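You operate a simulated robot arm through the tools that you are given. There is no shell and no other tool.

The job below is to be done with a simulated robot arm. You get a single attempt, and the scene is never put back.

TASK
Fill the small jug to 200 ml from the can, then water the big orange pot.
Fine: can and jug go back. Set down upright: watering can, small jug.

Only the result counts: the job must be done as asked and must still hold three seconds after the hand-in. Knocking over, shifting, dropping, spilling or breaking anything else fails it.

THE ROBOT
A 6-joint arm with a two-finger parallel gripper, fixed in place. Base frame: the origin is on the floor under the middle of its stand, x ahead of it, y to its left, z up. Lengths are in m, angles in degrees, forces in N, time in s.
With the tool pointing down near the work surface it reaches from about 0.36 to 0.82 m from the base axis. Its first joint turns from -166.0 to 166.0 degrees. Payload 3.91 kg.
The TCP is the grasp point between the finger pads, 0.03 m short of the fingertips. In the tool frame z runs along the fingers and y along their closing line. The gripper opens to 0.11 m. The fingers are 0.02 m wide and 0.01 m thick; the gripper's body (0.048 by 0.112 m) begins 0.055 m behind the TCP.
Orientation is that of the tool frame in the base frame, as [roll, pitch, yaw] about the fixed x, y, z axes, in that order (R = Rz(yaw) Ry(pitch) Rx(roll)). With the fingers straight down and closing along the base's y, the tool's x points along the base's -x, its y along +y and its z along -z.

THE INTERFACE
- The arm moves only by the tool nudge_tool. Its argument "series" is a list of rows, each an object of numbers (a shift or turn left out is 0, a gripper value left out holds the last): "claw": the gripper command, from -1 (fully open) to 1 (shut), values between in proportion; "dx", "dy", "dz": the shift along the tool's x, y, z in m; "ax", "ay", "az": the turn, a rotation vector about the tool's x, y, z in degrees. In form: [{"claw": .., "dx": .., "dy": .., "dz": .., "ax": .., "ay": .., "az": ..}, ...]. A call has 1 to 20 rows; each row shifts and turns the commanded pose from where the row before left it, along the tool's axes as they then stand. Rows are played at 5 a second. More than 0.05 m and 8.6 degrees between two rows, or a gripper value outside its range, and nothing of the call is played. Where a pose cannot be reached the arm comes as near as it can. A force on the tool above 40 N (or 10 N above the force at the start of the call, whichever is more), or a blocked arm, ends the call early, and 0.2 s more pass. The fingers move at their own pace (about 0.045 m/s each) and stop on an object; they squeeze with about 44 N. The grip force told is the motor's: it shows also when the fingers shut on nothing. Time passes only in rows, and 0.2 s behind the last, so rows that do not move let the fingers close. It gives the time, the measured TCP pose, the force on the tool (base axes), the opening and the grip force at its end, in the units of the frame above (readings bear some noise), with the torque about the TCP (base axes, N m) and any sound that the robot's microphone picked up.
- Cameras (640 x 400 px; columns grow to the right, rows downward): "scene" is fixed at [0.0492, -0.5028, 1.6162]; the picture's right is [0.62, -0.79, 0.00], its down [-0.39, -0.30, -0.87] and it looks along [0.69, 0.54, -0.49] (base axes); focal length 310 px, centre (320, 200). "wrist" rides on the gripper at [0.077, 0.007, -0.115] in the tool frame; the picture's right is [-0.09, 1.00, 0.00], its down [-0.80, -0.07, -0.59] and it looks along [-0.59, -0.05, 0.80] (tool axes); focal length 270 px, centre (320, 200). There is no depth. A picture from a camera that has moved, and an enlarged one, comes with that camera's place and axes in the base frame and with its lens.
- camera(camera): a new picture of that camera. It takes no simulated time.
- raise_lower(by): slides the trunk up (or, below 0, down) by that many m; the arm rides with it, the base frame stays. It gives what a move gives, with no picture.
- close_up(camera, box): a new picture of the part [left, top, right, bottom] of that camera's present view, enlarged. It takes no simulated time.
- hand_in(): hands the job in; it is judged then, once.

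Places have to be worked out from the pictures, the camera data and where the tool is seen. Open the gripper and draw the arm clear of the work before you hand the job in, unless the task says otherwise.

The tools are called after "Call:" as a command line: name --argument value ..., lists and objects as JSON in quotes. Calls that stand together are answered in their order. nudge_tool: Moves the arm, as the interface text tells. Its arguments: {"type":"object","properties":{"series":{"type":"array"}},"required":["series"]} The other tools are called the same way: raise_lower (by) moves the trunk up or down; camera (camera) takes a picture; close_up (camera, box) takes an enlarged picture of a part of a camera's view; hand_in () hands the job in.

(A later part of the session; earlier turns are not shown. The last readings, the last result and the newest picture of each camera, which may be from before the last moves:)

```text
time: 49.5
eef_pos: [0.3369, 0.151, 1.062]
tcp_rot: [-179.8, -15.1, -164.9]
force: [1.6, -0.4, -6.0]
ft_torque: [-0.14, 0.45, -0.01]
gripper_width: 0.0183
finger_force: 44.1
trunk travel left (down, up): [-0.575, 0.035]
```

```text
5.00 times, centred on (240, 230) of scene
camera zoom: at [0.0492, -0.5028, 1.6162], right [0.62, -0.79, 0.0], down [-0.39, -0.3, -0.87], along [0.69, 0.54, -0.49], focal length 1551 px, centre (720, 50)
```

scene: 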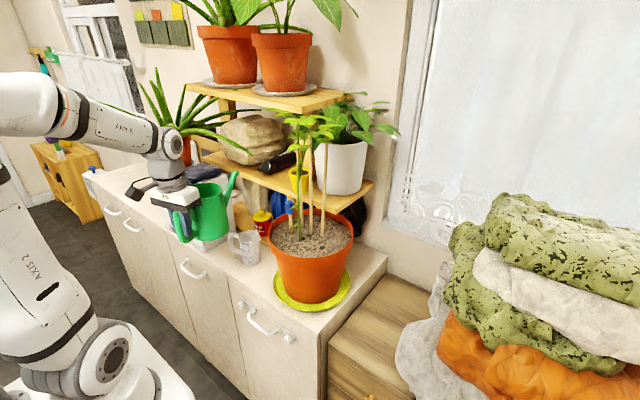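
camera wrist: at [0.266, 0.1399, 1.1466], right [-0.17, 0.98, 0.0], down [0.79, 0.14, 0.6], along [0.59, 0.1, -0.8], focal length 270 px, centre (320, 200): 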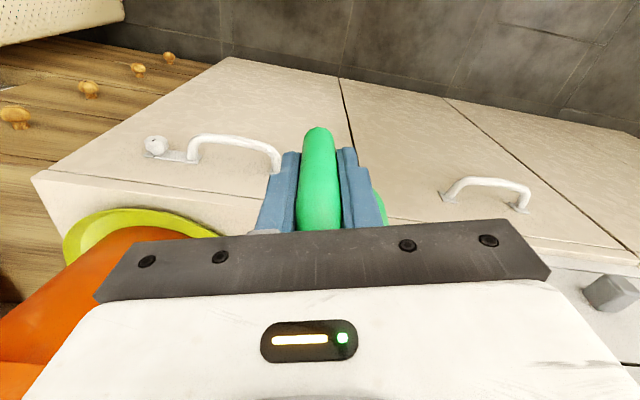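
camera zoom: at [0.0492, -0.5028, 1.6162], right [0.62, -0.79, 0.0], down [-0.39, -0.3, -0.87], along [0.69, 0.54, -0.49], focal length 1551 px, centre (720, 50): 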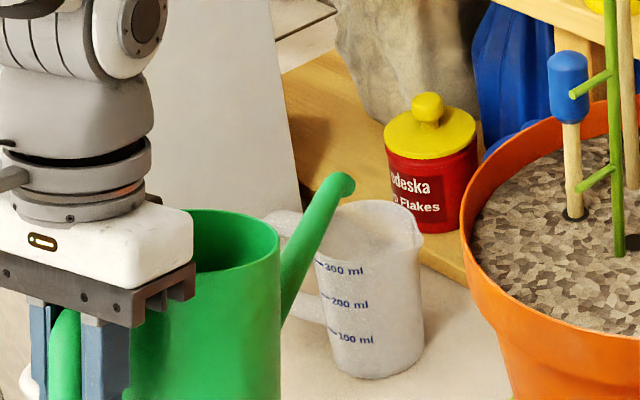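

No water yet at 15°. I go on in 2.5° steps.

Call:
nudge_tool --series '[{"ay": 2.5, "dx": 0.0015, "dz": -0.0102, "claw": 1}, {"ay": 2, "dx": 0.0012, "dz": -0.0082}, {}]'

Call:
close_up --camera "scene" --box '[200, 190, 280, 270]'

```text
time: 50.3
eef_pos: [0.3383, 0.1521, 1.0797]
tcp_rot: [-179.9, -19.5, -165.1]
force: [-0.4, -0.9, -5.8]
ft_torque: [-0.13, 0.41, 0.0]
gripper_width: 0.0183
finger_force: 43.9
trunk travel left (down, up): [-0.575, 0.035]
```

```text
5.00 times, centred on (240, 230) of scene
camera zoom: at [0.0492, -0.5028, 1.6162], right [0.62, -0.79, 0.0], down [-0.39, -0.3, -0.87], along [0.69, 0.54, -0.49], focal length 1551 px, centre (720, 50)
```

zoom: 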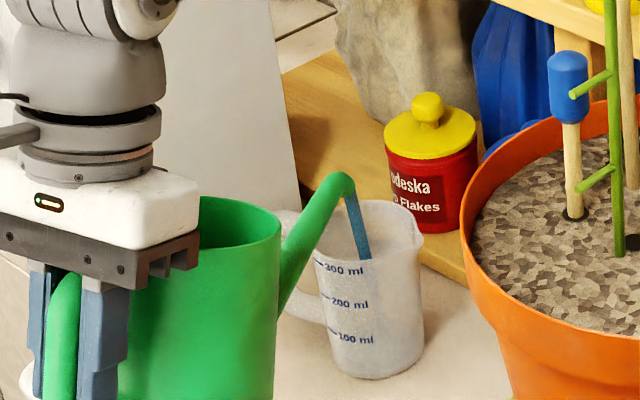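

Water has started at 19.5°, and the stream goes into the jug. I hold still briefly and check the level and the flow.

Call:
nudge_tool --series '[{"claw": 1}, {}, {}]'

Call:
close_up --camera "scene" --box '[220, 205, 275, 265]'

```text
time: 51.1
eef_pos: [0.3389, 0.1521, 1.0783]
tcp_rot: [-179.9, -19.5, -165.1]
force: [-1.1, 0.1, -6.3]
ft_torque: [-0.11, 0.37, -0.05]
gripper_width: 0.0187
finger_force: 44.1
trunk travel left (down, up): [-0.575, 0.035]
```

```text
6.67 times, centred on (248, 235) of scene
camera zoom: at [0.0492, -0.5028, 1.6162], right [0.62, -0.79, 0.0], down [-0.39, -0.3, -0.87], along [0.69, 0.54, -0.49], focal length 2068 px, centre (803, -33)
```

zoom: 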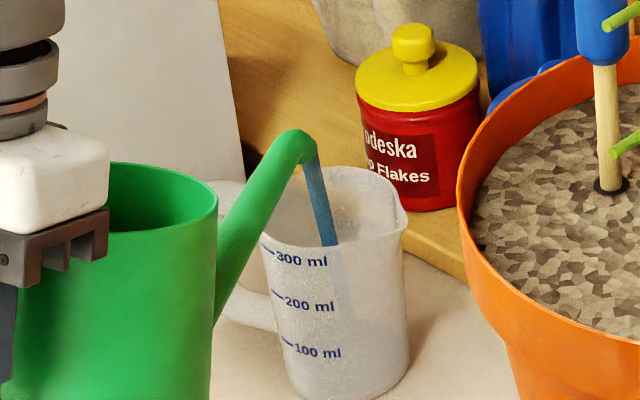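

The stream is steady and well inside, but I can't see a level through the wall yet. I hold for another second.

Call:
nudge_tool --series '[{"claw": 1}, {}, {}, {}]'

Call:
close_up --camera "scene" --box '[220, 205, 275, 265]'

```text
time: 52.1
eef_pos: [0.3383, 0.1522, 1.0804]
tcp_rot: [-179.9, -19.4, -165.0]
force: [-1.3, -0.3, -5.9]
ft_torque: [-0.13, 0.43, -0.02]
gripper_width: 0.0186
finger_force: 44.1
trunk travel left (down, up): [-0.575, 0.035]
```

```text
6.67 times, centred on (248, 235) of scene
camera zoom: at [0.0492, -0.5028, 1.6162], right [0.62, -0.79, 0.0], down [-0.39, -0.3, -0.87], along [0.69, 0.54, -0.49], focal length 2068 px, centre (803, -33)
```

zoom: 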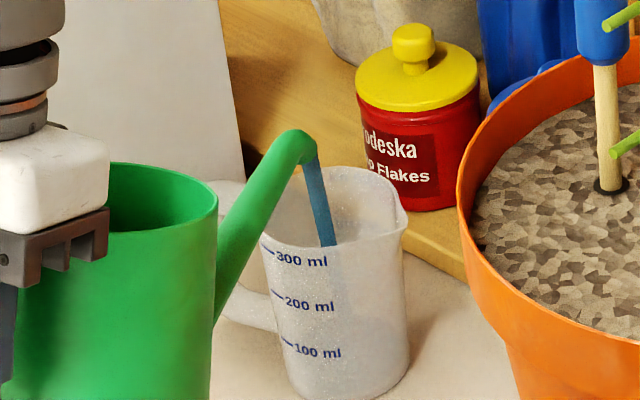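

I zoom further into the jug's lower part to see whether a water line shows.

Call:
close_up --camera "scene" --box '[240, 225, 268, 268]'

```text
9.30 times, centred on (254, 246) of scene
camera zoom: at [0.0492, -0.5028, 1.6162], right [0.62, -0.79, 0.0], down [-0.39, -0.3, -0.87], along [0.69, 0.54, -0.49], focal length 2886 px, centre (934, -233)
```

zoom: 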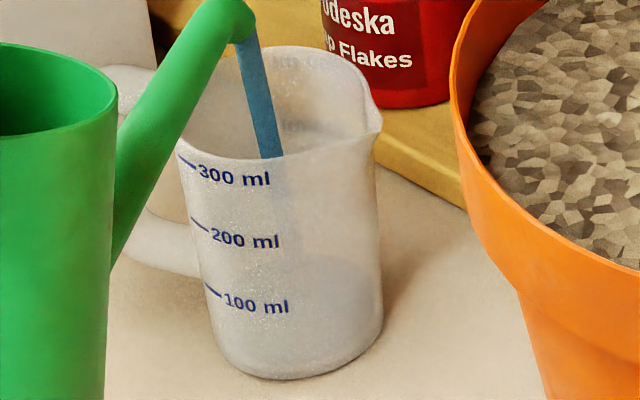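

There's a faint bluish pool at the bottom, a few tens of ml at most. I tilt 2.5° further to raise the flow and hold about a second.

Call:
nudge_tool --series '[{"ay": 2.5, "dx": 0.0015, "dz": -0.0102, "claw": 1}, {}, {}, {}, {}]'

Call:
close_up --camera "scene" --box '[240, 225, 268, 268]'

```text
time: 53.3
eef_pos: [0.339, 0.1529, 1.091]
tcp_rot: [-179.9, -21.9, -165.0]
force: [0.0, -1.0, -5.6]
ft_torque: [-0.11, 0.31, 0.01]
gripper_width: 0.0184
finger_force: 44.3
trunk travel left (down, up): [-0.575, 0.035]
```

```text
9.30 times, centred on (254, 246) of scene
camera zoom: at [0.0492, -0.5028, 1.6162], right [0.62, -0.79, 0.0], down [-0.39, -0.3, -0.87], along [0.69, 0.54, -0.49], focal length 2886 px, centre (934, -233)
```

zoom: 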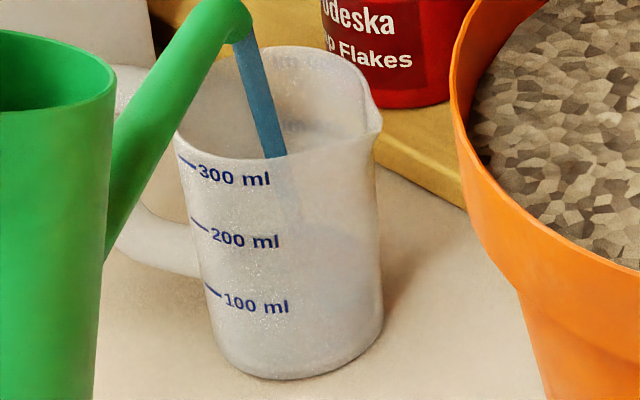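

The stream is thicker now. I zoom very closely on the jug wall to find the water line.

Call:
close_up --camera "scene" --box '[244, 238, 262, 266]'

Call:
close_up --camera "scene" --box '[244, 226, 262, 242]'

```text
14.29 times, centred on (253, 252) of scene
camera zoom: at [0.0492, -0.5028, 1.6162], right [0.62, -0.79, 0.0], down [-0.39, -0.3, -0.87], along [0.69, 0.54, -0.49], focal length 4432 px, centre (1277, -543)
```

zoom: 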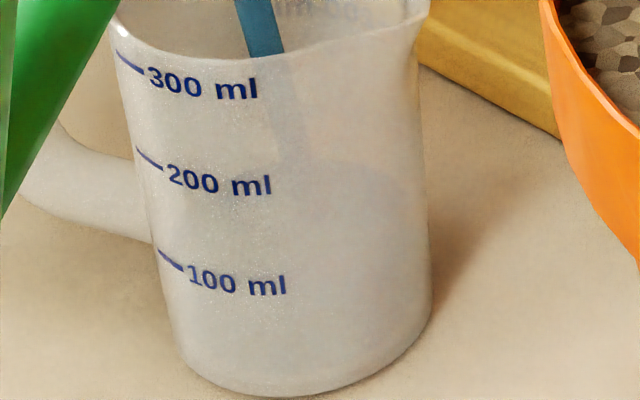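

```text
16.00 times, centred on (253, 234) of scene
camera zoom: at [0.0492, -0.5028, 1.6162], right [0.62, -0.79, 0.0], down [-0.39, -0.3, -0.87], along [0.69, 0.54, -0.49], focal length 4964 px, centre (1392, -344)
```

zoom: 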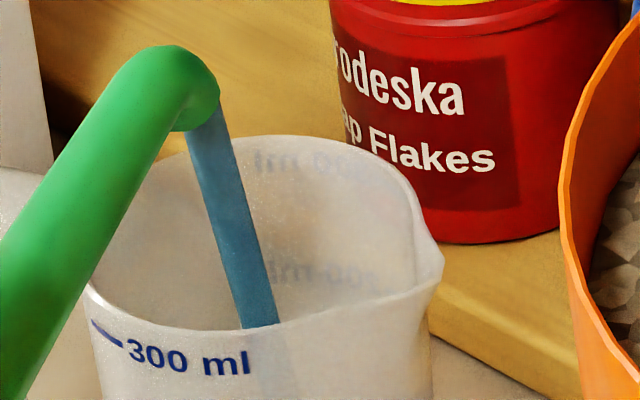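

I can make out the pool's back edge now, and I estimate about 50 ml. I can also see the mirrored 200 ml print on the back wall over the front rim, which will be a good reference. I hold for another 1.2 s.

Call:
nudge_tool --series '[{"claw": 1}, {}, {}, {}, {}]'

Call:
close_up --camera "scene" --box '[244, 238, 262, 266]'

Call:
close_up --camera "scene" --box '[244, 226, 262, 242]'

```text
time: 54.5
eef_pos: [0.3394, 0.1526, 1.0896]
tcp_rot: [-179.8, -21.9, -165.1]
force: [0.2, -1.4, -6.0]
ft_torque: [-0.07, 0.37, -0.02]
gripper_width: 0.0185
finger_force: 44.4
trunk travel left (down, up): [-0.575, 0.035]
```

```text
14.29 times, centred on (253, 252) of scene
camera zoom: at [0.0492, -0.5028, 1.6162], right [0.62, -0.79, 0.0], down [-0.39, -0.3, -0.87], along [0.69, 0.54, -0.49], focal length 4432 px, centre (1277, -543)
```

zoom: 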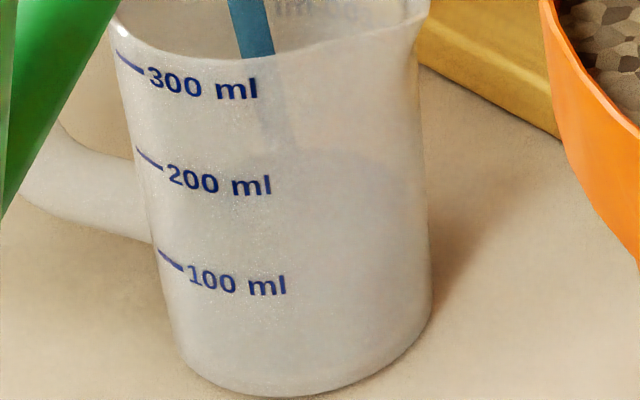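

```text
16.00 times, centred on (253, 234) of scene
camera zoom: at [0.0492, -0.5028, 1.6162], right [0.62, -0.79, 0.0], down [-0.39, -0.3, -0.87], along [0.69, 0.54, -0.49], focal length 4964 px, centre (1392, -344)
```

zoom: 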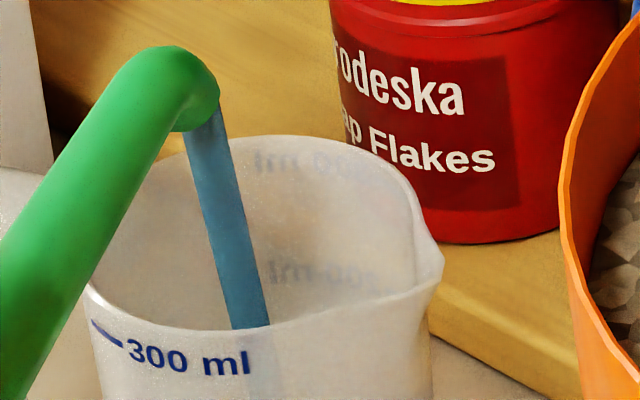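

The level crept up only about 10–15 ml. I tilt 3° more and hold 1.2 s.

Call:
nudge_tool --series '[{"ay": 1.5, "dx": 0.0009, "dz": -0.0061, "claw": 1}, {"ay": 1.5, "dx": 0.0009, "dz": -0.0061}, {}, {}, {}, {}]'

Call:
close_up --camera "scene" --box '[244, 238, 262, 266]'

Call:
close_up --camera "scene" --box '[244, 226, 262, 242]'

```text
time: 55.9
eef_pos: [0.3415, 0.154, 1.1029]
tcp_rot: [-180.0, -24.9, -165.0]
force: [0.2, 0.2, -4.8]
ft_torque: [-0.12, 0.33, 0.01]
gripper_width: 0.0186
finger_force: 43.8
trunk travel left (down, up): [-0.575, 0.035]
```

```text
14.29 times, centred on (253, 252) of scene
camera zoom: at [0.0492, -0.5028, 1.6162], right [0.62, -0.79, 0.0], down [-0.39, -0.3, -0.87], along [0.69, 0.54, -0.49], focal length 4432 px, centre (1277, -543)
```

zoom: 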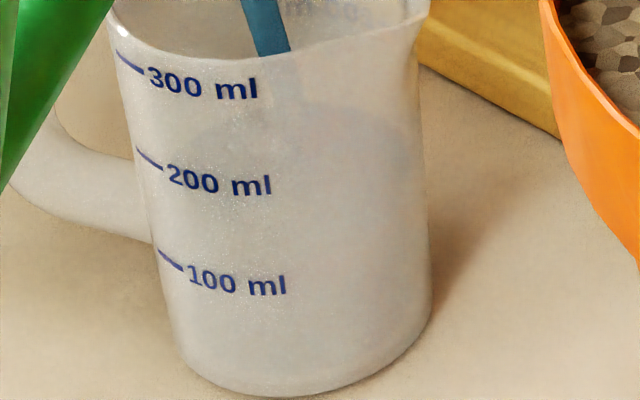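

```text
16.00 times, centred on (253, 234) of scene
camera zoom: at [0.0492, -0.5028, 1.6162], right [0.62, -0.79, 0.0], down [-0.39, -0.3, -0.87], along [0.69, 0.54, -0.49], focal length 4964 px, centre (1392, -344)
```

zoom: 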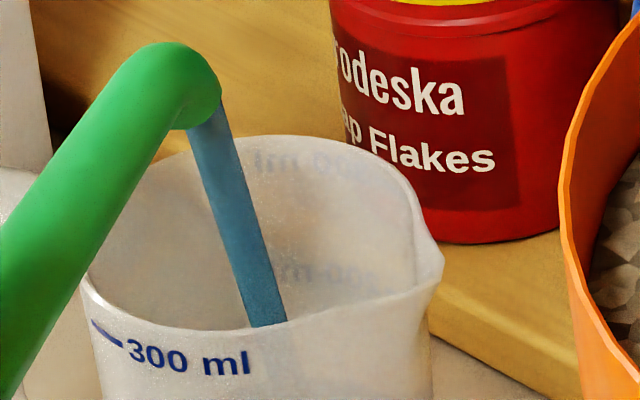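

The pool's back edge has risen to what I judge is about 95–105 ml. The stream is steady inside, so I hold another 1.2 s.

Call:
nudge_tool --series '[{"claw": 1}, {}, {}, {}, {}]'

Call:
close_up --camera "scene" --box '[244, 238, 262, 266]'

Call:
close_up --camera "scene" --box '[244, 226, 262, 242]'

```text
time: 57.1
eef_pos: [0.3432, 0.152, 1.102]
tcp_rot: [-179.9, -24.9, -165.0]
force: [0.0, 0.0, -4.1]
ft_torque: [-0.11, 0.3, -0.01]
gripper_width: 0.0186
finger_force: 44.0
trunk travel left (down, up): [-0.575, 0.035]
```

```text
14.29 times, centred on (253, 252) of scene
camera zoom: at [0.0492, -0.5028, 1.6162], right [0.62, -0.79, 0.0], down [-0.39, -0.3, -0.87], along [0.69, 0.54, -0.49], focal length 4432 px, centre (1277, -543)
```

zoom: 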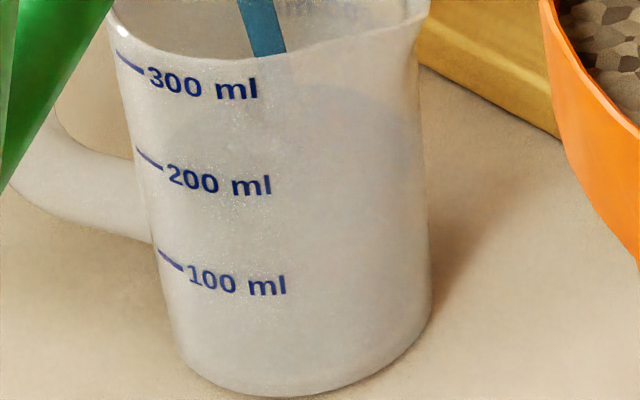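

```text
16.00 times, centred on (253, 234) of scene
camera zoom: at [0.0492, -0.5028, 1.6162], right [0.62, -0.79, 0.0], down [-0.39, -0.3, -0.87], along [0.69, 0.54, -0.49], focal length 4964 px, centre (1392, -344)
```

zoom: 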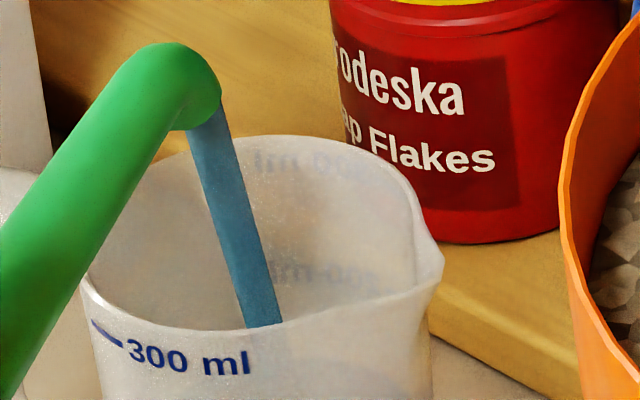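

The level is about 125–130 ml by the same reckoning. I add 1.5° to hold the flow up and pour another 1.2 s.

Call:
nudge_tool --series '[{"ay": 1.5, "dx": 0.0009, "dz": -0.0061, "claw": 1}, {}, {}, {}, {}]'

Call:
close_up --camera "scene" --box '[244, 238, 262, 266]'

Call:
close_up --camera "scene" --box '[244, 226, 262, 242]'

```text
time: 58.3
eef_pos: [0.3436, 0.1538, 1.1079]
tcp_rot: [-179.9, -26.4, -165.0]
force: [0.3, -0.1, -4.3]
ft_torque: [-0.07, 0.31, 0.0]
gripper_width: 0.0185
finger_force: 43.8
trunk travel left (down, up): [-0.575, 0.035]
```

```text
14.29 times, centred on (253, 252) of scene
camera zoom: at [0.0492, -0.5028, 1.6162], right [0.62, -0.79, 0.0], down [-0.39, -0.3, -0.87], along [0.69, 0.54, -0.49], focal length 4432 px, centre (1277, -543)
```

zoom: 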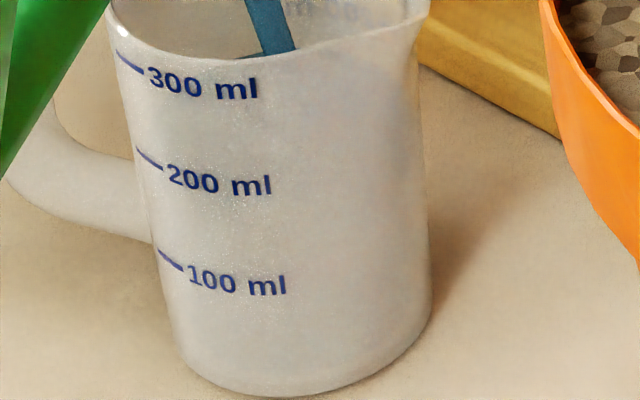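

```text
16.00 times, centred on (253, 234) of scene
camera zoom: at [0.0492, -0.5028, 1.6162], right [0.62, -0.79, 0.0], down [-0.39, -0.3, -0.87], along [0.69, 0.54, -0.49], focal length 4964 px, centre (1392, -344)
```

zoom: 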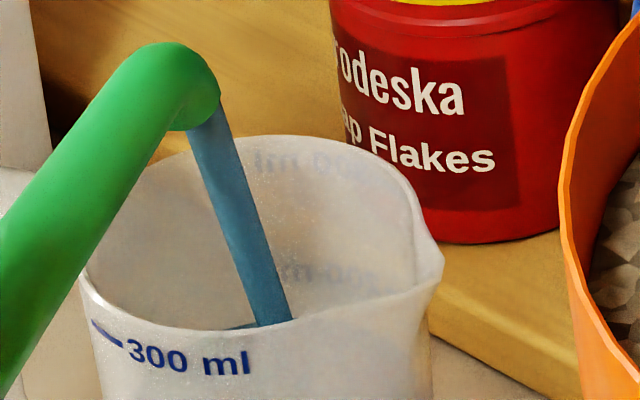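

The water surface now shows just over the front rim, at about 155–160 ml. I pour another second.

Call:
nudge_tool --series '[{"ay": 0.5, "dx": 0.0003, "dz": -0.002, "claw": 1}, {}, {}, {}]'

Call:
close_up --camera "scene" --box '[244, 226, 262, 242]'

Call:
close_up --camera "scene" --box '[244, 238, 262, 266]'

```text
time: 59.3
eef_pos: [0.3453, 0.1541, 1.1106]
tcp_rot: [-179.8, -26.8, -165.0]
force: [-0.3, 0.2, -4.4]
ft_torque: [-0.06, 0.26, 0.0]
gripper_width: 0.0185
finger_force: 44.1
trunk travel left (down, up): [-0.575, 0.035]
```

```text
16.00 times, centred on (253, 234) of scene
camera zoom: at [0.0492, -0.5028, 1.6162], right [0.62, -0.79, 0.0], down [-0.39, -0.3, -0.87], along [0.69, 0.54, -0.49], focal length 4964 px, centre (1392, -344)
```

zoom: 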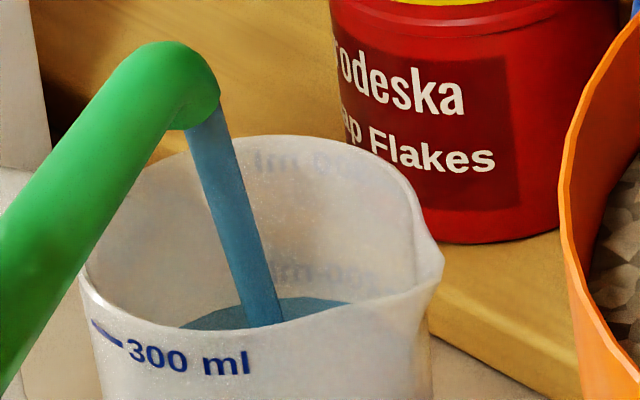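

```text
14.29 times, centred on (253, 252) of scene
camera zoom: at [0.0492, -0.5028, 1.6162], right [0.62, -0.79, 0.0], down [-0.39, -0.3, -0.87], along [0.69, 0.54, -0.49], focal length 4432 px, centre (1277, -543)
```

zoom: 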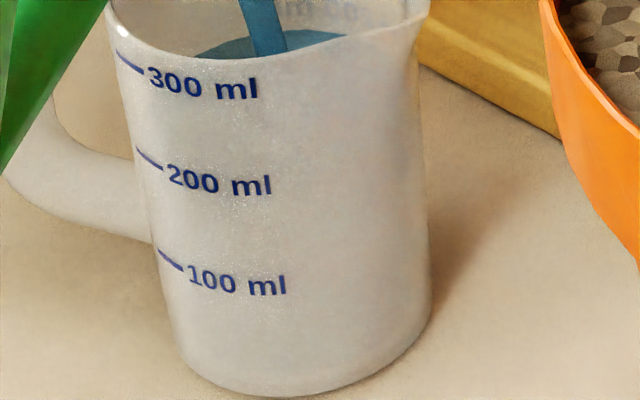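

By exact projection the surface now lies at z about 0.950, and the 200 ml tick at about 0.949. That's possibly full already, so I need to calibrate more finely before any more time passes. I zoom hard on the tick and on the back-wall print.

Call:
close_up --camera "scene" --box '[244, 240, 256, 252]'

Call:
close_up --camera "scene" --box '[248, 228, 260, 240]'

Call:
close_up --camera "scene" --box '[242, 226, 268, 264]'

```text
16.00 times, centred on (250, 246) of scene
camera zoom: at [0.0492, -0.5028, 1.6162], right [0.62, -0.79, 0.0], down [-0.39, -0.3, -0.87], along [0.69, 0.54, -0.49], focal length 4964 px, centre (1440, -536)
```

zoom: 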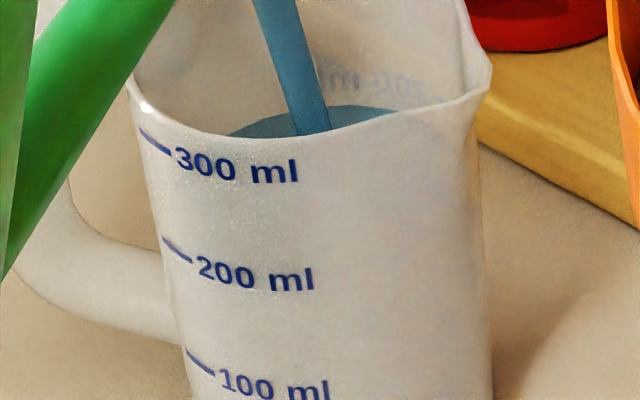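

```text
16.00 times, centred on (254, 234) of scene
camera zoom: at [0.0492, -0.5028, 1.6162], right [0.62, -0.79, 0.0], down [-0.39, -0.3, -0.87], along [0.69, 0.54, -0.49], focal length 4964 px, centre (1376, -344)
```

zoom: 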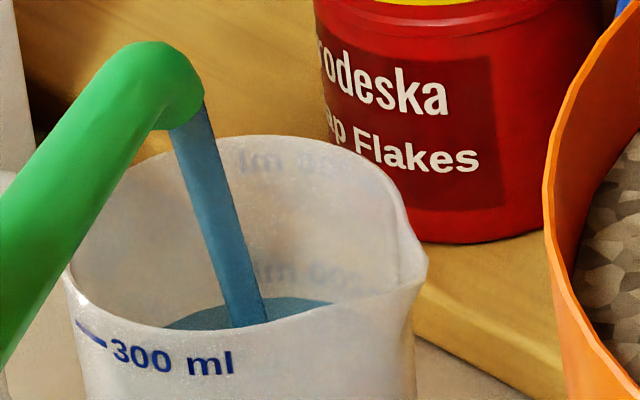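

```text
10.53 times, centred on (255, 245) of scene
camera zoom: at [0.0492, -0.5028, 1.6162], right [0.62, -0.79, 0.0], down [-0.39, -0.3, -0.87], along [0.69, 0.54, -0.49], focal length 3266 px, centre (1004, -274)
```

zoom: 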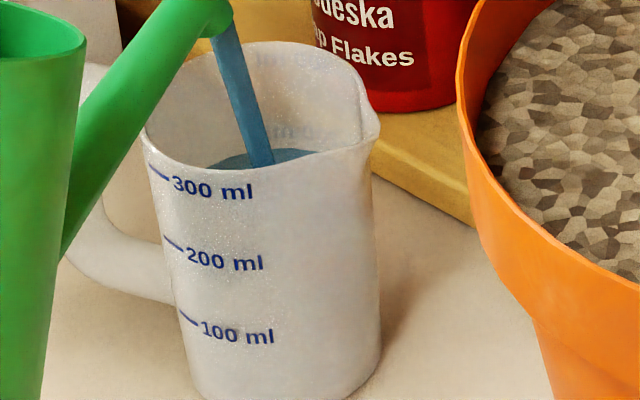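

A careful fit, allowing for the jug's apparent lean, puts the 200 ml tick at z about 0.954–0.955 and the present surface at about 0.9497. That makes it about 183–185 ml. I pour 0.4 s more, then tip the spout up 8° plus 4° to stop.

Call:
nudge_tool --series '[{"claw": 1}, {}, {"ay": -8, "dx": -0.0077, "dz": 0.0322}, {"ay": -4, "dx": -0.0038, "dz": 0.0162}]'

Call:
close_up --camera "scene" --box '[244, 240, 256, 252]'

Call:
close_up --camera "scene" --box '[248, 228, 260, 240]'

```text
time: 60.3
eef_pos: [0.3331, 0.1518, 1.0616]
tcp_rot: [-179.9, -14.9, -165.0]
force: [0.0, -0.1, -3.8]
ft_torque: [-0.08, 0.3, 0.0]
gripper_width: 0.0186
finger_force: 44.1
trunk travel left (down, up): [-0.575, 0.035]
```

```text
16.00 times, centred on (250, 246) of scene
camera zoom: at [0.0492, -0.5028, 1.6162], right [0.62, -0.79, 0.0], down [-0.39, -0.3, -0.87], along [0.69, 0.54, -0.49], focal length 4964 px, centre (1440, -536)
```

zoom: 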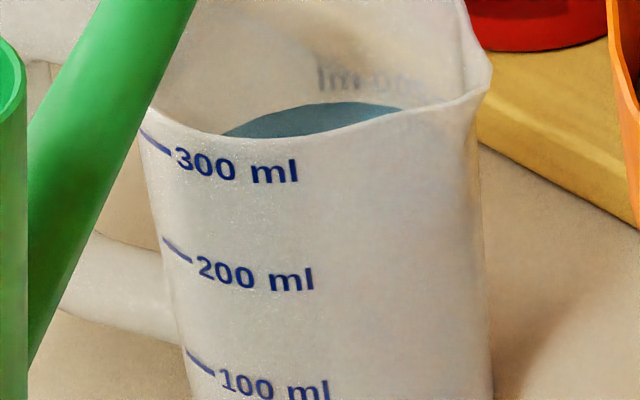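

```text
16.00 times, centred on (254, 234) of scene
camera zoom: at [0.0492, -0.5028, 1.6162], right [0.62, -0.79, 0.0], down [-0.39, -0.3, -0.87], along [0.69, 0.54, -0.49], focal length 4964 px, centre (1376, -344)
```

zoom: 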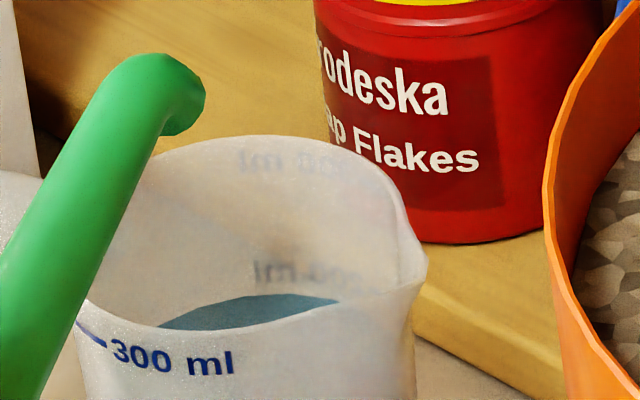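

The flow has stopped cleanly and the surface edge is at about y 101 in this zoom. The 200 ml tick should appear at about 88, so I read about 187 ml. I top up with a short re-tilt to about 27.4°.

Call:
nudge_tool --series '[{"ay": 8, "dx": 0.0033, "dz": -0.0325, "claw": 1}, {"ay": 4.5, "dx": 0.0024, "dz": -0.0184}, {}, {}, {"ay": -8, "dx": -0.0077, "dz": 0.0322}, {"ay": -4, "dx": -0.0038, "dz": 0.0162}]'

Call:
close_up --camera "scene" --box '[244, 240, 256, 252]'

Call:
close_up --camera "scene" --box '[248, 228, 260, 240]'

```text
time: 61.7
eef_pos: [0.3362, 0.1516, 1.0611]
tcp_rot: [-180.0, -15.4, -165.0]
force: [-0.1, 0.6, -3.7]
ft_torque: [-0.07, 0.32, 0.02]
gripper_width: 0.0185
finger_force: 44.6
trunk travel left (down, up): [-0.575, 0.035]
```

```text
16.00 times, centred on (250, 246) of scene
camera zoom: at [0.0492, -0.5028, 1.6162], right [0.62, -0.79, 0.0], down [-0.39, -0.3, -0.87], along [0.69, 0.54, -0.49], focal length 4964 px, centre (1440, -536)
```

zoom: 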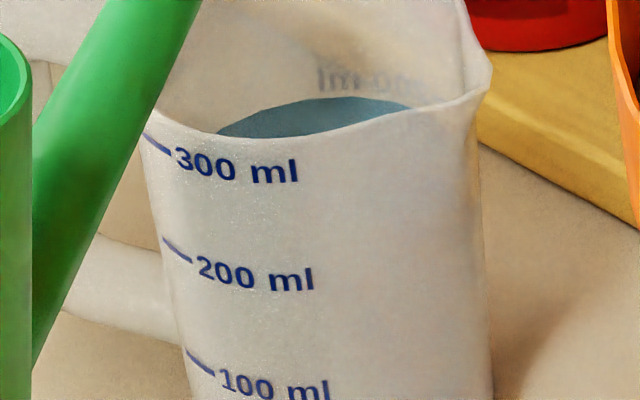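

```text
16.00 times, centred on (254, 234) of scene
camera zoom: at [0.0492, -0.5028, 1.6162], right [0.62, -0.79, 0.0], down [-0.39, -0.3, -0.87], along [0.69, 0.54, -0.49], focal length 4964 px, centre (1376, -344)
```

zoom: 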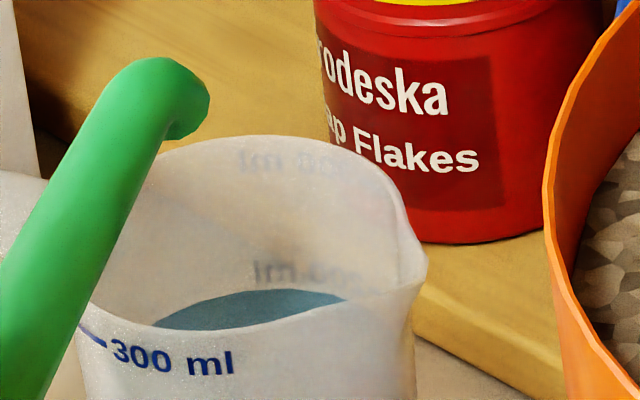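

It rose about 5 ml, to about 192 ml by my reading (target edge y 88, now 96.5). I do one more short top-up, slightly deeper and 0.2 s longer.

Call:
nudge_tool --series '[{"ay": 8, "dx": 0.0033, "dz": -0.0325, "claw": 1}, {"ay": 4.7, "dx": 0.0025, "dz": -0.0192}, {}, {}, {}, {"ay": -8, "dx": -0.0077, "dz": 0.0322}, {"ay": -4, "dx": -0.0038, "dz": 0.0162}]'

Call:
close_up --camera "scene" --box '[244, 240, 256, 252]'

Call:
close_up --camera "scene" --box '[248, 228, 260, 240]'

```text
time: 63.3
eef_pos: [0.3379, 0.1517, 1.0653]
tcp_rot: [-179.9, -16.2, -165.0]
force: [0.3, -0.4, -3.4]
ft_torque: [-0.11, 0.29, -0.02]
gripper_width: 0.0185
finger_force: 44.7
trunk travel left (down, up): [-0.575, 0.035]
```

```text
16.00 times, centred on (250, 246) of scene
camera zoom: at [0.0492, -0.5028, 1.6162], right [0.62, -0.79, 0.0], down [-0.39, -0.3, -0.87], along [0.69, 0.54, -0.49], focal length 4964 px, centre (1440, -536)
```

zoom: 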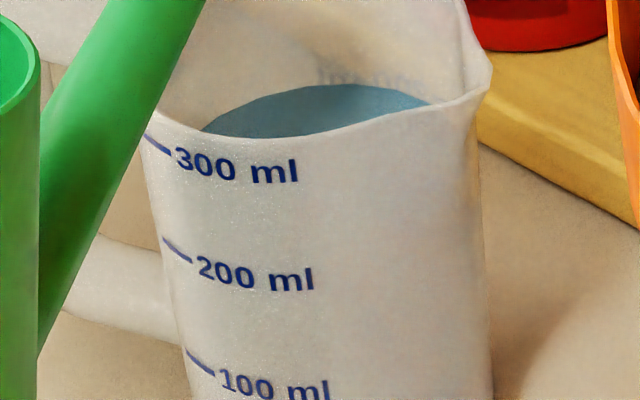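

```text
16.00 times, centred on (254, 234) of scene
camera zoom: at [0.0492, -0.5028, 1.6162], right [0.62, -0.79, 0.0], down [-0.39, -0.3, -0.87], along [0.69, 0.54, -0.49], focal length 4964 px, centre (1376, -344)
```

zoom: 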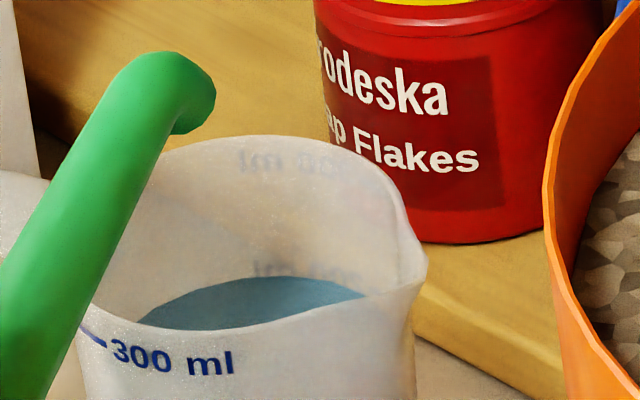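

The surface edge is now at y about 84, crossing the middle of the back-wall 200 ml print. That's about 202–204 ml, so the jug is filled. I tip the can fully upright and raise it clear of the jug.

Call:
nudge_tool --series '[{"ay": -6, "claw": 1}, {"ay": -6}, {"ay": -4.2}, {"dz": -0.02}, {"dz": -0.03}, {"dz": -0.03}, {"dz": -0.03}, {"dz": -0.018}, {}]'

Call:
camera --camera "scene"

Call:
close_up --camera "scene" --box '[225, 215, 285, 275]'

```text
time: 65.3
eef_pos: [0.3384, 0.152, 1.1943]
tcp_rot: [-179.9, 0.0, -165.0]
force: [0.6, -0.9, -4.4]
ft_torque: [-0.07, 0.35, 0.01]
gripper_width: 0.0183
finger_force: 44.0
trunk travel left (down, up): [-0.575, 0.035]
```

```text
taken
```

scene: 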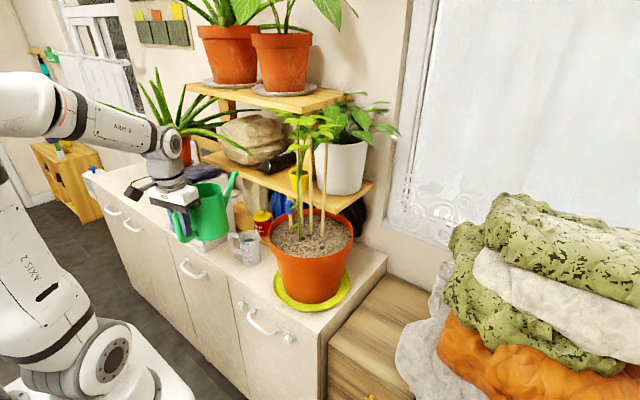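

```text
6.67 times, centred on (255, 245) of scene
camera zoom: at [0.0492, -0.5028, 1.6162], right [0.62, -0.79, 0.0], down [-0.39, -0.3, -0.87], along [0.69, 0.54, -0.49], focal length 2068 px, centre (753, -100)
```

zoom: 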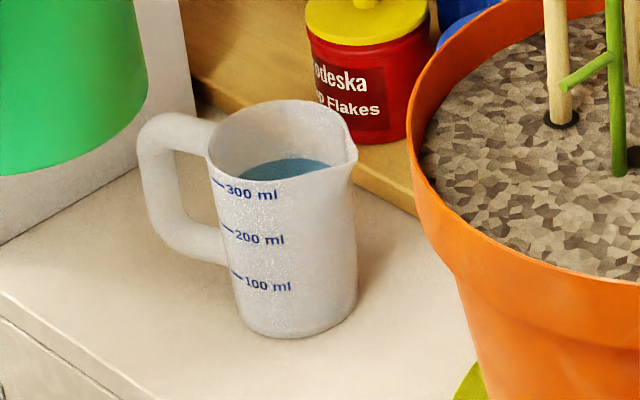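

No spill; the jug stands undisturbed and the can is lighter by about 2 N, which agrees with 200 ml. I retrace the path: yaw to 40°, shift right, and yaw to 74.5° ahead of the pot.

Call:
nudge_tool --series '[{"az": -4, "claw": 1}, {"az": -8}, {"az": -8}, {"az": -5}, {"dx": 0.0024, "dy": -0.0125}, {"dx": 0.0048, "dy": -0.025}, {"dx": 0.0048, "dy": -0.025}, {"dx": 0.0048, "dy": -0.025}, {"dx": 0.0024, "dy": -0.0126}, {"az": -4}, {"az": -8}, {"az": -8}, {"az": -8}, {"az": -6.5}, {}]'

```text
time: 68.5
eef_pos: [0.3851, 0.0633, 1.195]
tcp_rot: [-179.9, -0.1, -105.4]
force: [-0.1, 0.1, -3.4]
ft_torque: [-0.31, 0.09, 0.05]
gripper_width: 0.0183
finger_force: 43.9
trunk travel left (down, up): [-0.575, 0.035]
```

I'm at the near side of the pot as planned. I traverse back along -y to the can's side and yaw the spout forward to azimuth 4.5°.

Call:
nudge_tool --series '[{"dx": 0.0145, "dy": -0.0034, "claw": 1}, {"dx": 0.029, "dy": -0.0069}, {"dx": 0.029, "dy": -0.0069}, {"dx": 0.029, "dy": -0.0069}, {"dx": 0.029, "dy": -0.0069}, {"dx": 0.029, "dy": -0.0069}, {"dx": 0.029, "dy": -0.0069}, {"dx": 0.029, "dy": -0.0069}, {"dx": 0.029, "dy": -0.0069}, {"dx": 0.029, "dy": -0.0069}, {"dx": 0.029, "dy": -0.0069}, {"dx": 0.0145, "dy": -0.0031}, {}]'

Call:
nudge_tool --series '[{"az": 4, "claw": 1}, {"az": 8}, {"az": 8}, {"az": 8}, {"az": 8}, {"az": 8}, {"az": 8}, {"az": 8}, {"az": 6}, {"az": 4}, {}]'

Call:
camera --camera "scene"

Call:
camera --camera "wrist"

```text
time: 71.3
eef_pos: [0.3763, -0.2667, 1.195]
tcp_rot: [-179.8, 0.0, -105.5]
force: [0.3, -0.1, -4.2]
ft_torque: [-0.32, 0.07, 0.0]
gripper_width: 0.0183
finger_force: 43.9
trunk travel left (down, up): [-0.575, 0.035]
```

```text
time: 73.7
eef_pos: [0.374, -0.2644, 1.1947]
tcp_rot: [-179.8, 0.2, -175.5]
force: [0.6, -0.2, -4.2]
ft_torque: [-0.02, 0.32, -0.01]
gripper_width: 0.0185
finger_force: 43.7
trunk travel left (down, up): [-0.575, 0.035]
```

```text
taken
```

scene: 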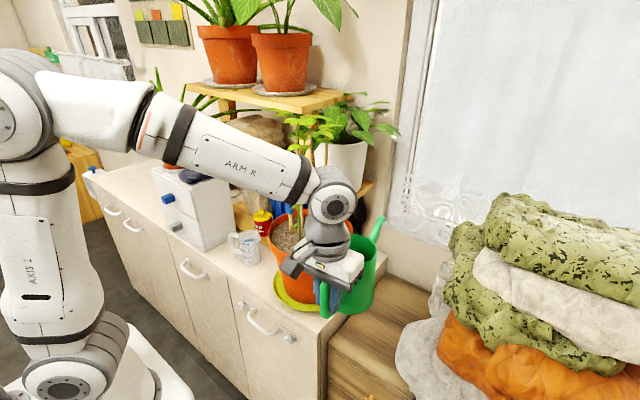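

```text
taken
camera wrist: at [0.2964, -0.2619, 1.3093], right [0.01, 1.0, 0.0], down [0.8, -0.01, 0.6], along [0.6, -0.01, -0.8], focal length 270 px, centre (320, 200)
```

wrist: 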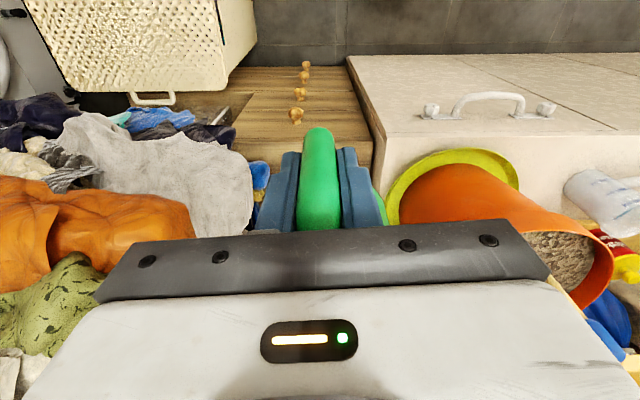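

The can is in front of its old spot. I move forward 0.187 m and lower to just above the chest top.

Call:
nudge_tool --series '[{"dx": -0.0165, "claw": 1}, {"dx": -0.03}, {"dx": -0.03}, {"dx": -0.03}, {"dx": -0.03}, {"dx": -0.03}, {"dx": -0.02}, {"dz": 0.02}, {"dz": 0.035}, {"dz": 0.035}, {"dz": 0.035}, {"dz": 0.035}, {"dz": 0.035}, {"dz": 0.035}, {"dz": 0.03}, {"dz": 0.02}, {}]'

Call:
close_up --camera "scene" --box '[335, 225, 425, 345]'

```text
time: 77.3
eef_pos: [0.5614, -0.2495, 0.9133]
tcp_rot: [-180.0, 0.1, -175.5]
force: [0.0, 0.4, -4.6]
ft_torque: [-0.02, 0.34, 0.01]
gripper_width: 0.0186
finger_force: 44.2
trunk travel left (down, up): [-0.575, 0.035]
```

```text
3.33 times, centred on (380, 285) of scene
camera zoom: at [0.0492, -0.5028, 1.6162], right [0.62, -0.79, 0.0], down [-0.39, -0.3, -0.87], along [0.69, 0.54, -0.49], focal length 1034 px, centre (120, -83)
```

zoom: 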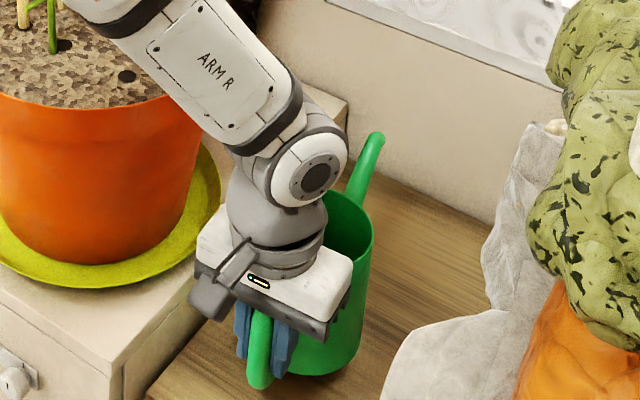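

The can is 2.4 cm above the chest. I lower the last bit in small steps and watch the force.

Call:
nudge_tool --series '[{"dz": 0.01, "claw": 1}, {"dz": 0.007}, {"dz": 0.004}, {"dz": 0.002}, {}]'

```text
time: 78.5
eef_pos: [0.5612, -0.2508, 0.8914]
tcp_rot: [-179.8, 0.1, -175.4]
force: [-0.6, 0.2, -3.1]
ft_torque: [-0.01, 0.23, 0.02]
gripper_width: 0.0185
finger_force: 44.2
trunk travel left (down, up): [-0.575, 0.035]
```

Force and torque are dropping, so the base is just starting to touch. I lower a couple more millimetres.

Call:
nudge_tool --series '[{"dz": 0.0015, "claw": 1}, {"dz": 0.001}, {}]'

```text
time: 79.3
eef_pos: [0.5615, -0.2512, 0.8923]
tcp_rot: [-179.9, 0.4, -175.5]
force: [-3.0, -0.6, 11.3]
ft_torque: [0.24, -1.47, -0.02]
gripper_width: 0.0188
finger_force: 44.6
trunk travel left (down, up): [-0.575, 0.035]
```

The can is firmly on the chest (upward push of 11 N). I relax 2 mm upwards and then open the fingers part way.

Call:
nudge_tool --series '[{"dz": -0.002, "claw": 1}, {}]'

```text
time: 79.9
eef_pos: [0.5593, -0.2498, 0.8912]
tcp_rot: [-180.0, 0.2, -175.6]
force: [2.6, -0.4, 4.0]
ft_torque: [0.05, -0.82, -0.1]
gripper_width: 0.0186
finger_force: 43.7
trunk travel left (down, up): [-0.575, 0.035]
```

There's still a little press. I ease up another 0.7 mm so release won't jerk the can.

Call:
nudge_tool --series '[{"dz": -0.0007, "claw": 1}, {}]'

```text
time: 80.5
eef_pos: [0.5589, -0.2492, 0.8896]
tcp_rot: [179.9, 0.0, -175.6]
force: [-0.8, -1.4, -1.2]
ft_torque: [-0.04, 0.02, -0.11]
gripper_width: 0.0184
finger_force: 43.7
trunk travel left (down, up): [-0.575, 0.035]
```

The load is now near zero and the can rests on the chest. I open the fingers gradually to about 6 cm.

Call:
nudge_tool --series '[{"claw": 0.5}, {"claw": 0.3}, {"claw": 0.1}, {"claw": -0.1}, {"claw": -0.1}, {"claw": -0.1}]'

Call:
camera --camera "wrist"

Call:
close_up --camera "scene" --box '[335, 235, 425, 355]'

```text
time: 81.9
eef_pos: [0.5609, -0.2504, 0.8914]
tcp_rot: [-180.0, 0.0, -175.4]
force: [0.0, 0.0, 0.5]
ft_torque: [-0.01, 0.0, 0.02]
gripper_width: 0.0604
finger_force: 0.0
trunk travel left (down, up): [-0.575, 0.035]
```

```text
taken
camera wrist: at [0.4829, -0.247, 1.0063], right [0.01, 1.0, 0.0], down [0.8, -0.01, 0.6], along [0.6, -0.01, -0.8], focal length 270 px, centre (320, 200)
```

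wrist: 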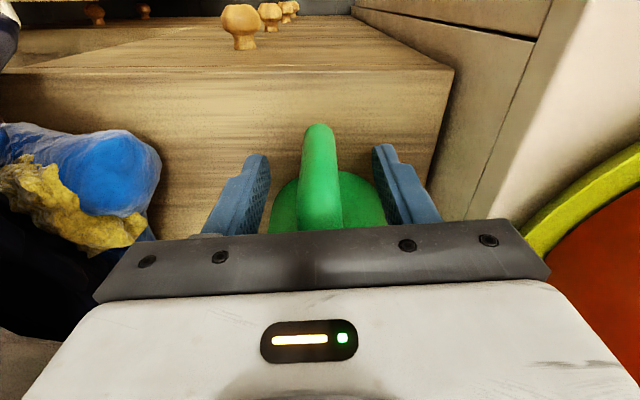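

```text
3.33 times, centred on (380, 295) of scene
camera zoom: at [0.0492, -0.5028, 1.6162], right [0.62, -0.79, 0.0], down [-0.39, -0.3, -0.87], along [0.69, 0.54, -0.49], focal length 1034 px, centre (120, -117)
```

zoom: 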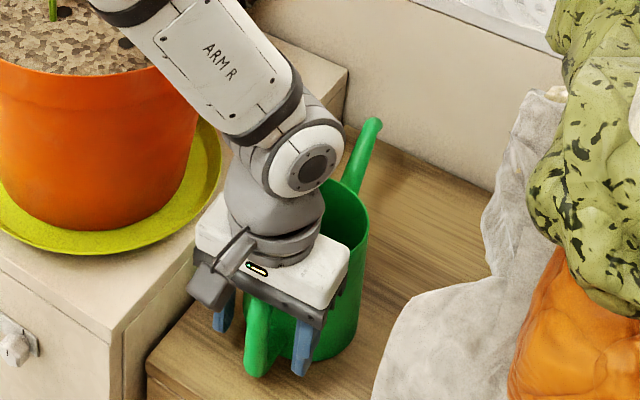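

The can is back in its place, upright and free. I rise straight up off the handle and back out towards the robot.

Call:
nudge_tool --series '[{"dz": -0.02, "claw": -0.1}, {"dz": -0.03}, {"dz": -0.045}, {"dz": -0.045}, {"dz": -0.045}, {"dz": -0.045}, {"dz": -0.045}, {"dz": -0.045}, {"dz": -0.045}, {"dx": 0.04}, {"dx": 0.045}, {"dx": 0.045}, {"dx": 0.045}, {"az": 4.5}, {}]'

Call:
camera --camera "scene"

Call:
close_up --camera "scene" --box '[335, 235, 425, 355]'

```text
time: 85.1
eef_pos: [0.3854, -0.2644, 1.2553]
tcp_rot: [-179.9, 0.1, 180.0]
force: [-0.7, 0.0, 0.0]
ft_torque: [-0.02, 0.01, 0.02]
gripper_width: 0.0605
finger_force: 0.0
trunk travel left (down, up): [-0.575, 0.035]
```

```text
taken
```

scene: 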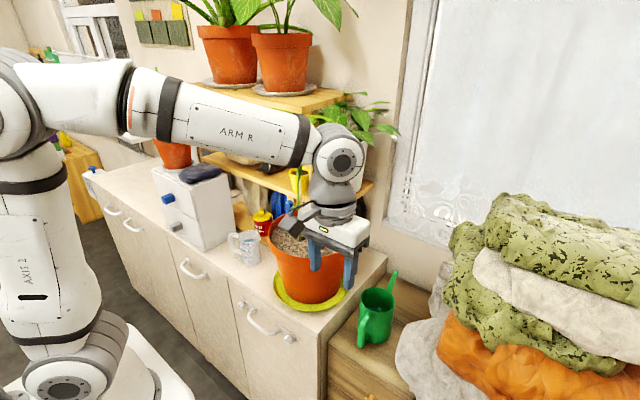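

```text
3.33 times, centred on (380, 295) of scene
camera zoom: at [0.0492, -0.5028, 1.6162], right [0.62, -0.79, 0.0], down [-0.39, -0.3, -0.87], along [0.69, 0.54, -0.49], focal length 1034 px, centre (120, -117)
```

zoom: 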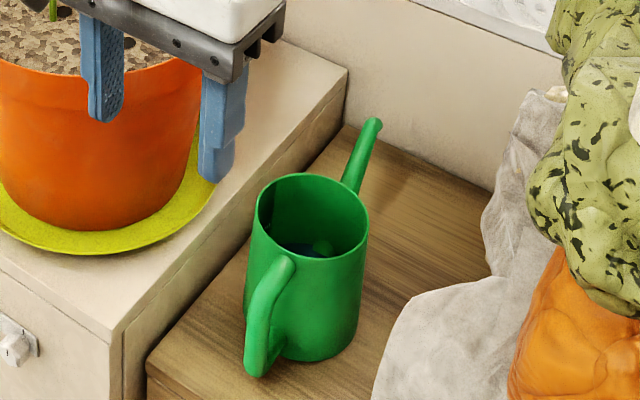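

The can stands upright where it was, with its remaining water. I now move across, at x 0.385 and z 1.25, to look down at the filled jug and its handle from the wrist camera.

Call:
nudge_tool --series '[{"dy": 0.045, "claw": -0.1}, {"dy": 0.05}, {"dy": 0.05}, {"dy": 0.05}, {"dy": 0.05}, {"dy": 0.05}, {"dy": 0.05}, {"dy": 0.05}, {"dy": 0.05}, {"dy": 0.05}, {"dy": 0.03}, {}]'

Call:
camera --camera "wrist"

Call:
close_up --camera "wrist" --box '[270, 90, 400, 220]'

```text
time: 87.7
eef_pos: [0.3834, 0.2658, 1.2566]
tcp_rot: [-179.9, 0.1, -180.0]
force: [0.1, 0.3, 0.0]
ft_torque: [0.0, 0.01, 0.0]
gripper_width: 0.0603
finger_force: 0.1
trunk travel left (down, up): [-0.575, 0.035]
```

```text
taken
camera wrist: at [0.3069, 0.274, 1.3707], right [0.09, 1.0, 0.0], down [0.8, -0.07, 0.6], along [0.59, -0.05, -0.8], focal length 270 px, centre (320, 200)
```

wrist: 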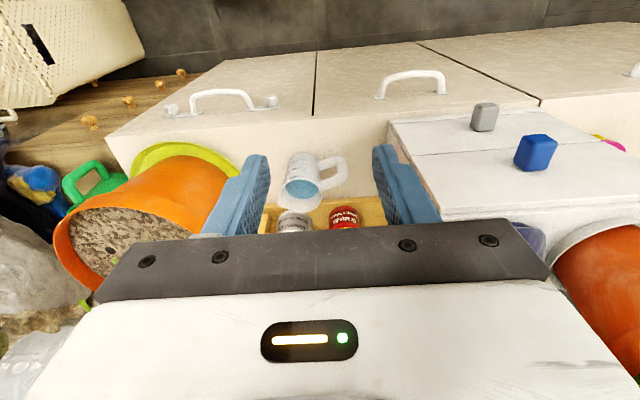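

```text
3.08 times, centred on (335, 155) of wrist
camera zoom: at [0.3069, 0.274, 1.3707], right [0.09, 1.0, 0.0], down [0.8, -0.07, 0.6], along [0.59, -0.05, -0.8], focal length 832 px, centre (274, 338)
```

zoom: 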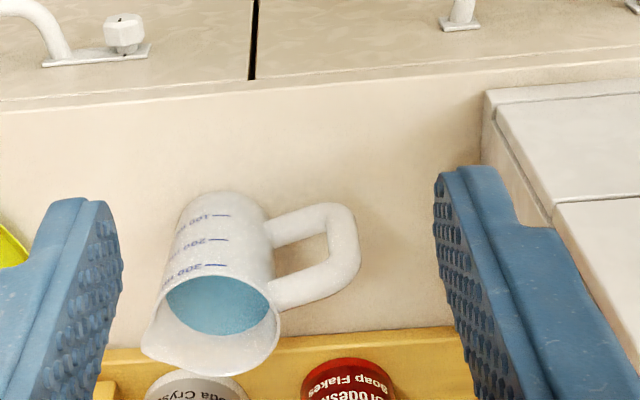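

I take a tighter view of the jug and handle from here, for the handle position and also a second check of the level.

Call:
close_up --camera "wrist" --box '[276, 145, 356, 215]'

Call:
close_up --camera "wrist" --box '[284, 160, 316, 200]'

```text
5.71 times, centred on (316, 180) of wrist
camera zoom: at [0.3069, 0.274, 1.3707], right [0.09, 1.0, 0.0], down [0.8, -0.07, 0.6], along [0.59, -0.05, -0.8], focal length 1544 px, centre (343, 314)
```

zoom: 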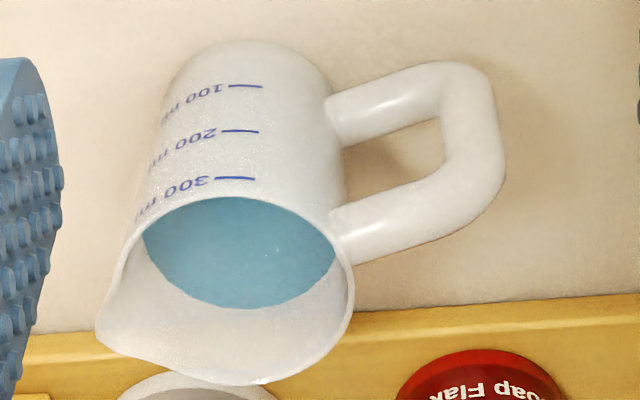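

```text
10.00 times, centred on (300, 180) of wrist
camera zoom: at [0.3069, 0.274, 1.3707], right [0.09, 1.0, 0.0], down [0.8, -0.07, 0.6], along [0.59, -0.05, -0.8], focal length 2703 px, centre (520, 400)
```

zoom: 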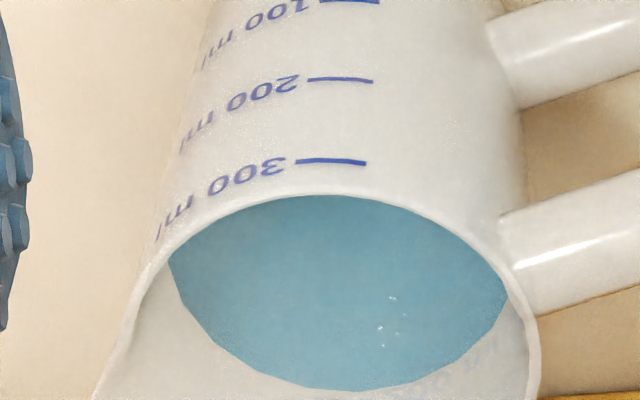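

From this view the 200 tick is at z about 0.953 and the water at about 0.953, which confirms close to 200 ml. The handle bar is at about (0.557, 0.2935, 0.945), azimuth about 105°. I lower the trunk 4 cm for elbow room, go to (0.50, 0.267) and yaw the tool into the arm's plane, ready to pitch it up.

Call:
raise_lower --by -0.04

Call:
nudge_tool --series '[{"dx": -0.04, "claw": -0.1}, {"dx": -0.04}, {"dx": -0.0366}, {"az": -8}, {"az": -8}, {"az": -8}, {"az": -4.1}, {}]'

```text
time: 88.6
eef_pos: [0.3835, 0.2656, 1.2166]
tcp_rot: [-179.9, 0.0, -180.0]
force: [-0.1, -0.6, 0.1]
ft_torque: [0.0, -0.02, 0.02]
gripper_width: 0.0605
finger_force: 0.1
trunk travel left (down, up): [-0.535, 0.075]
```

```text
time: 90.4
eef_pos: [0.5024, 0.2643, 1.2176]
tcp_rot: [-179.8, 0.1, -151.8]
force: [0.0, -0.9, -0.3]
ft_torque: [-0.01, 0.0, -0.02]
gripper_width: 0.0604
finger_force: 0.0
trunk travel left (down, up): [-0.535, 0.075]
```

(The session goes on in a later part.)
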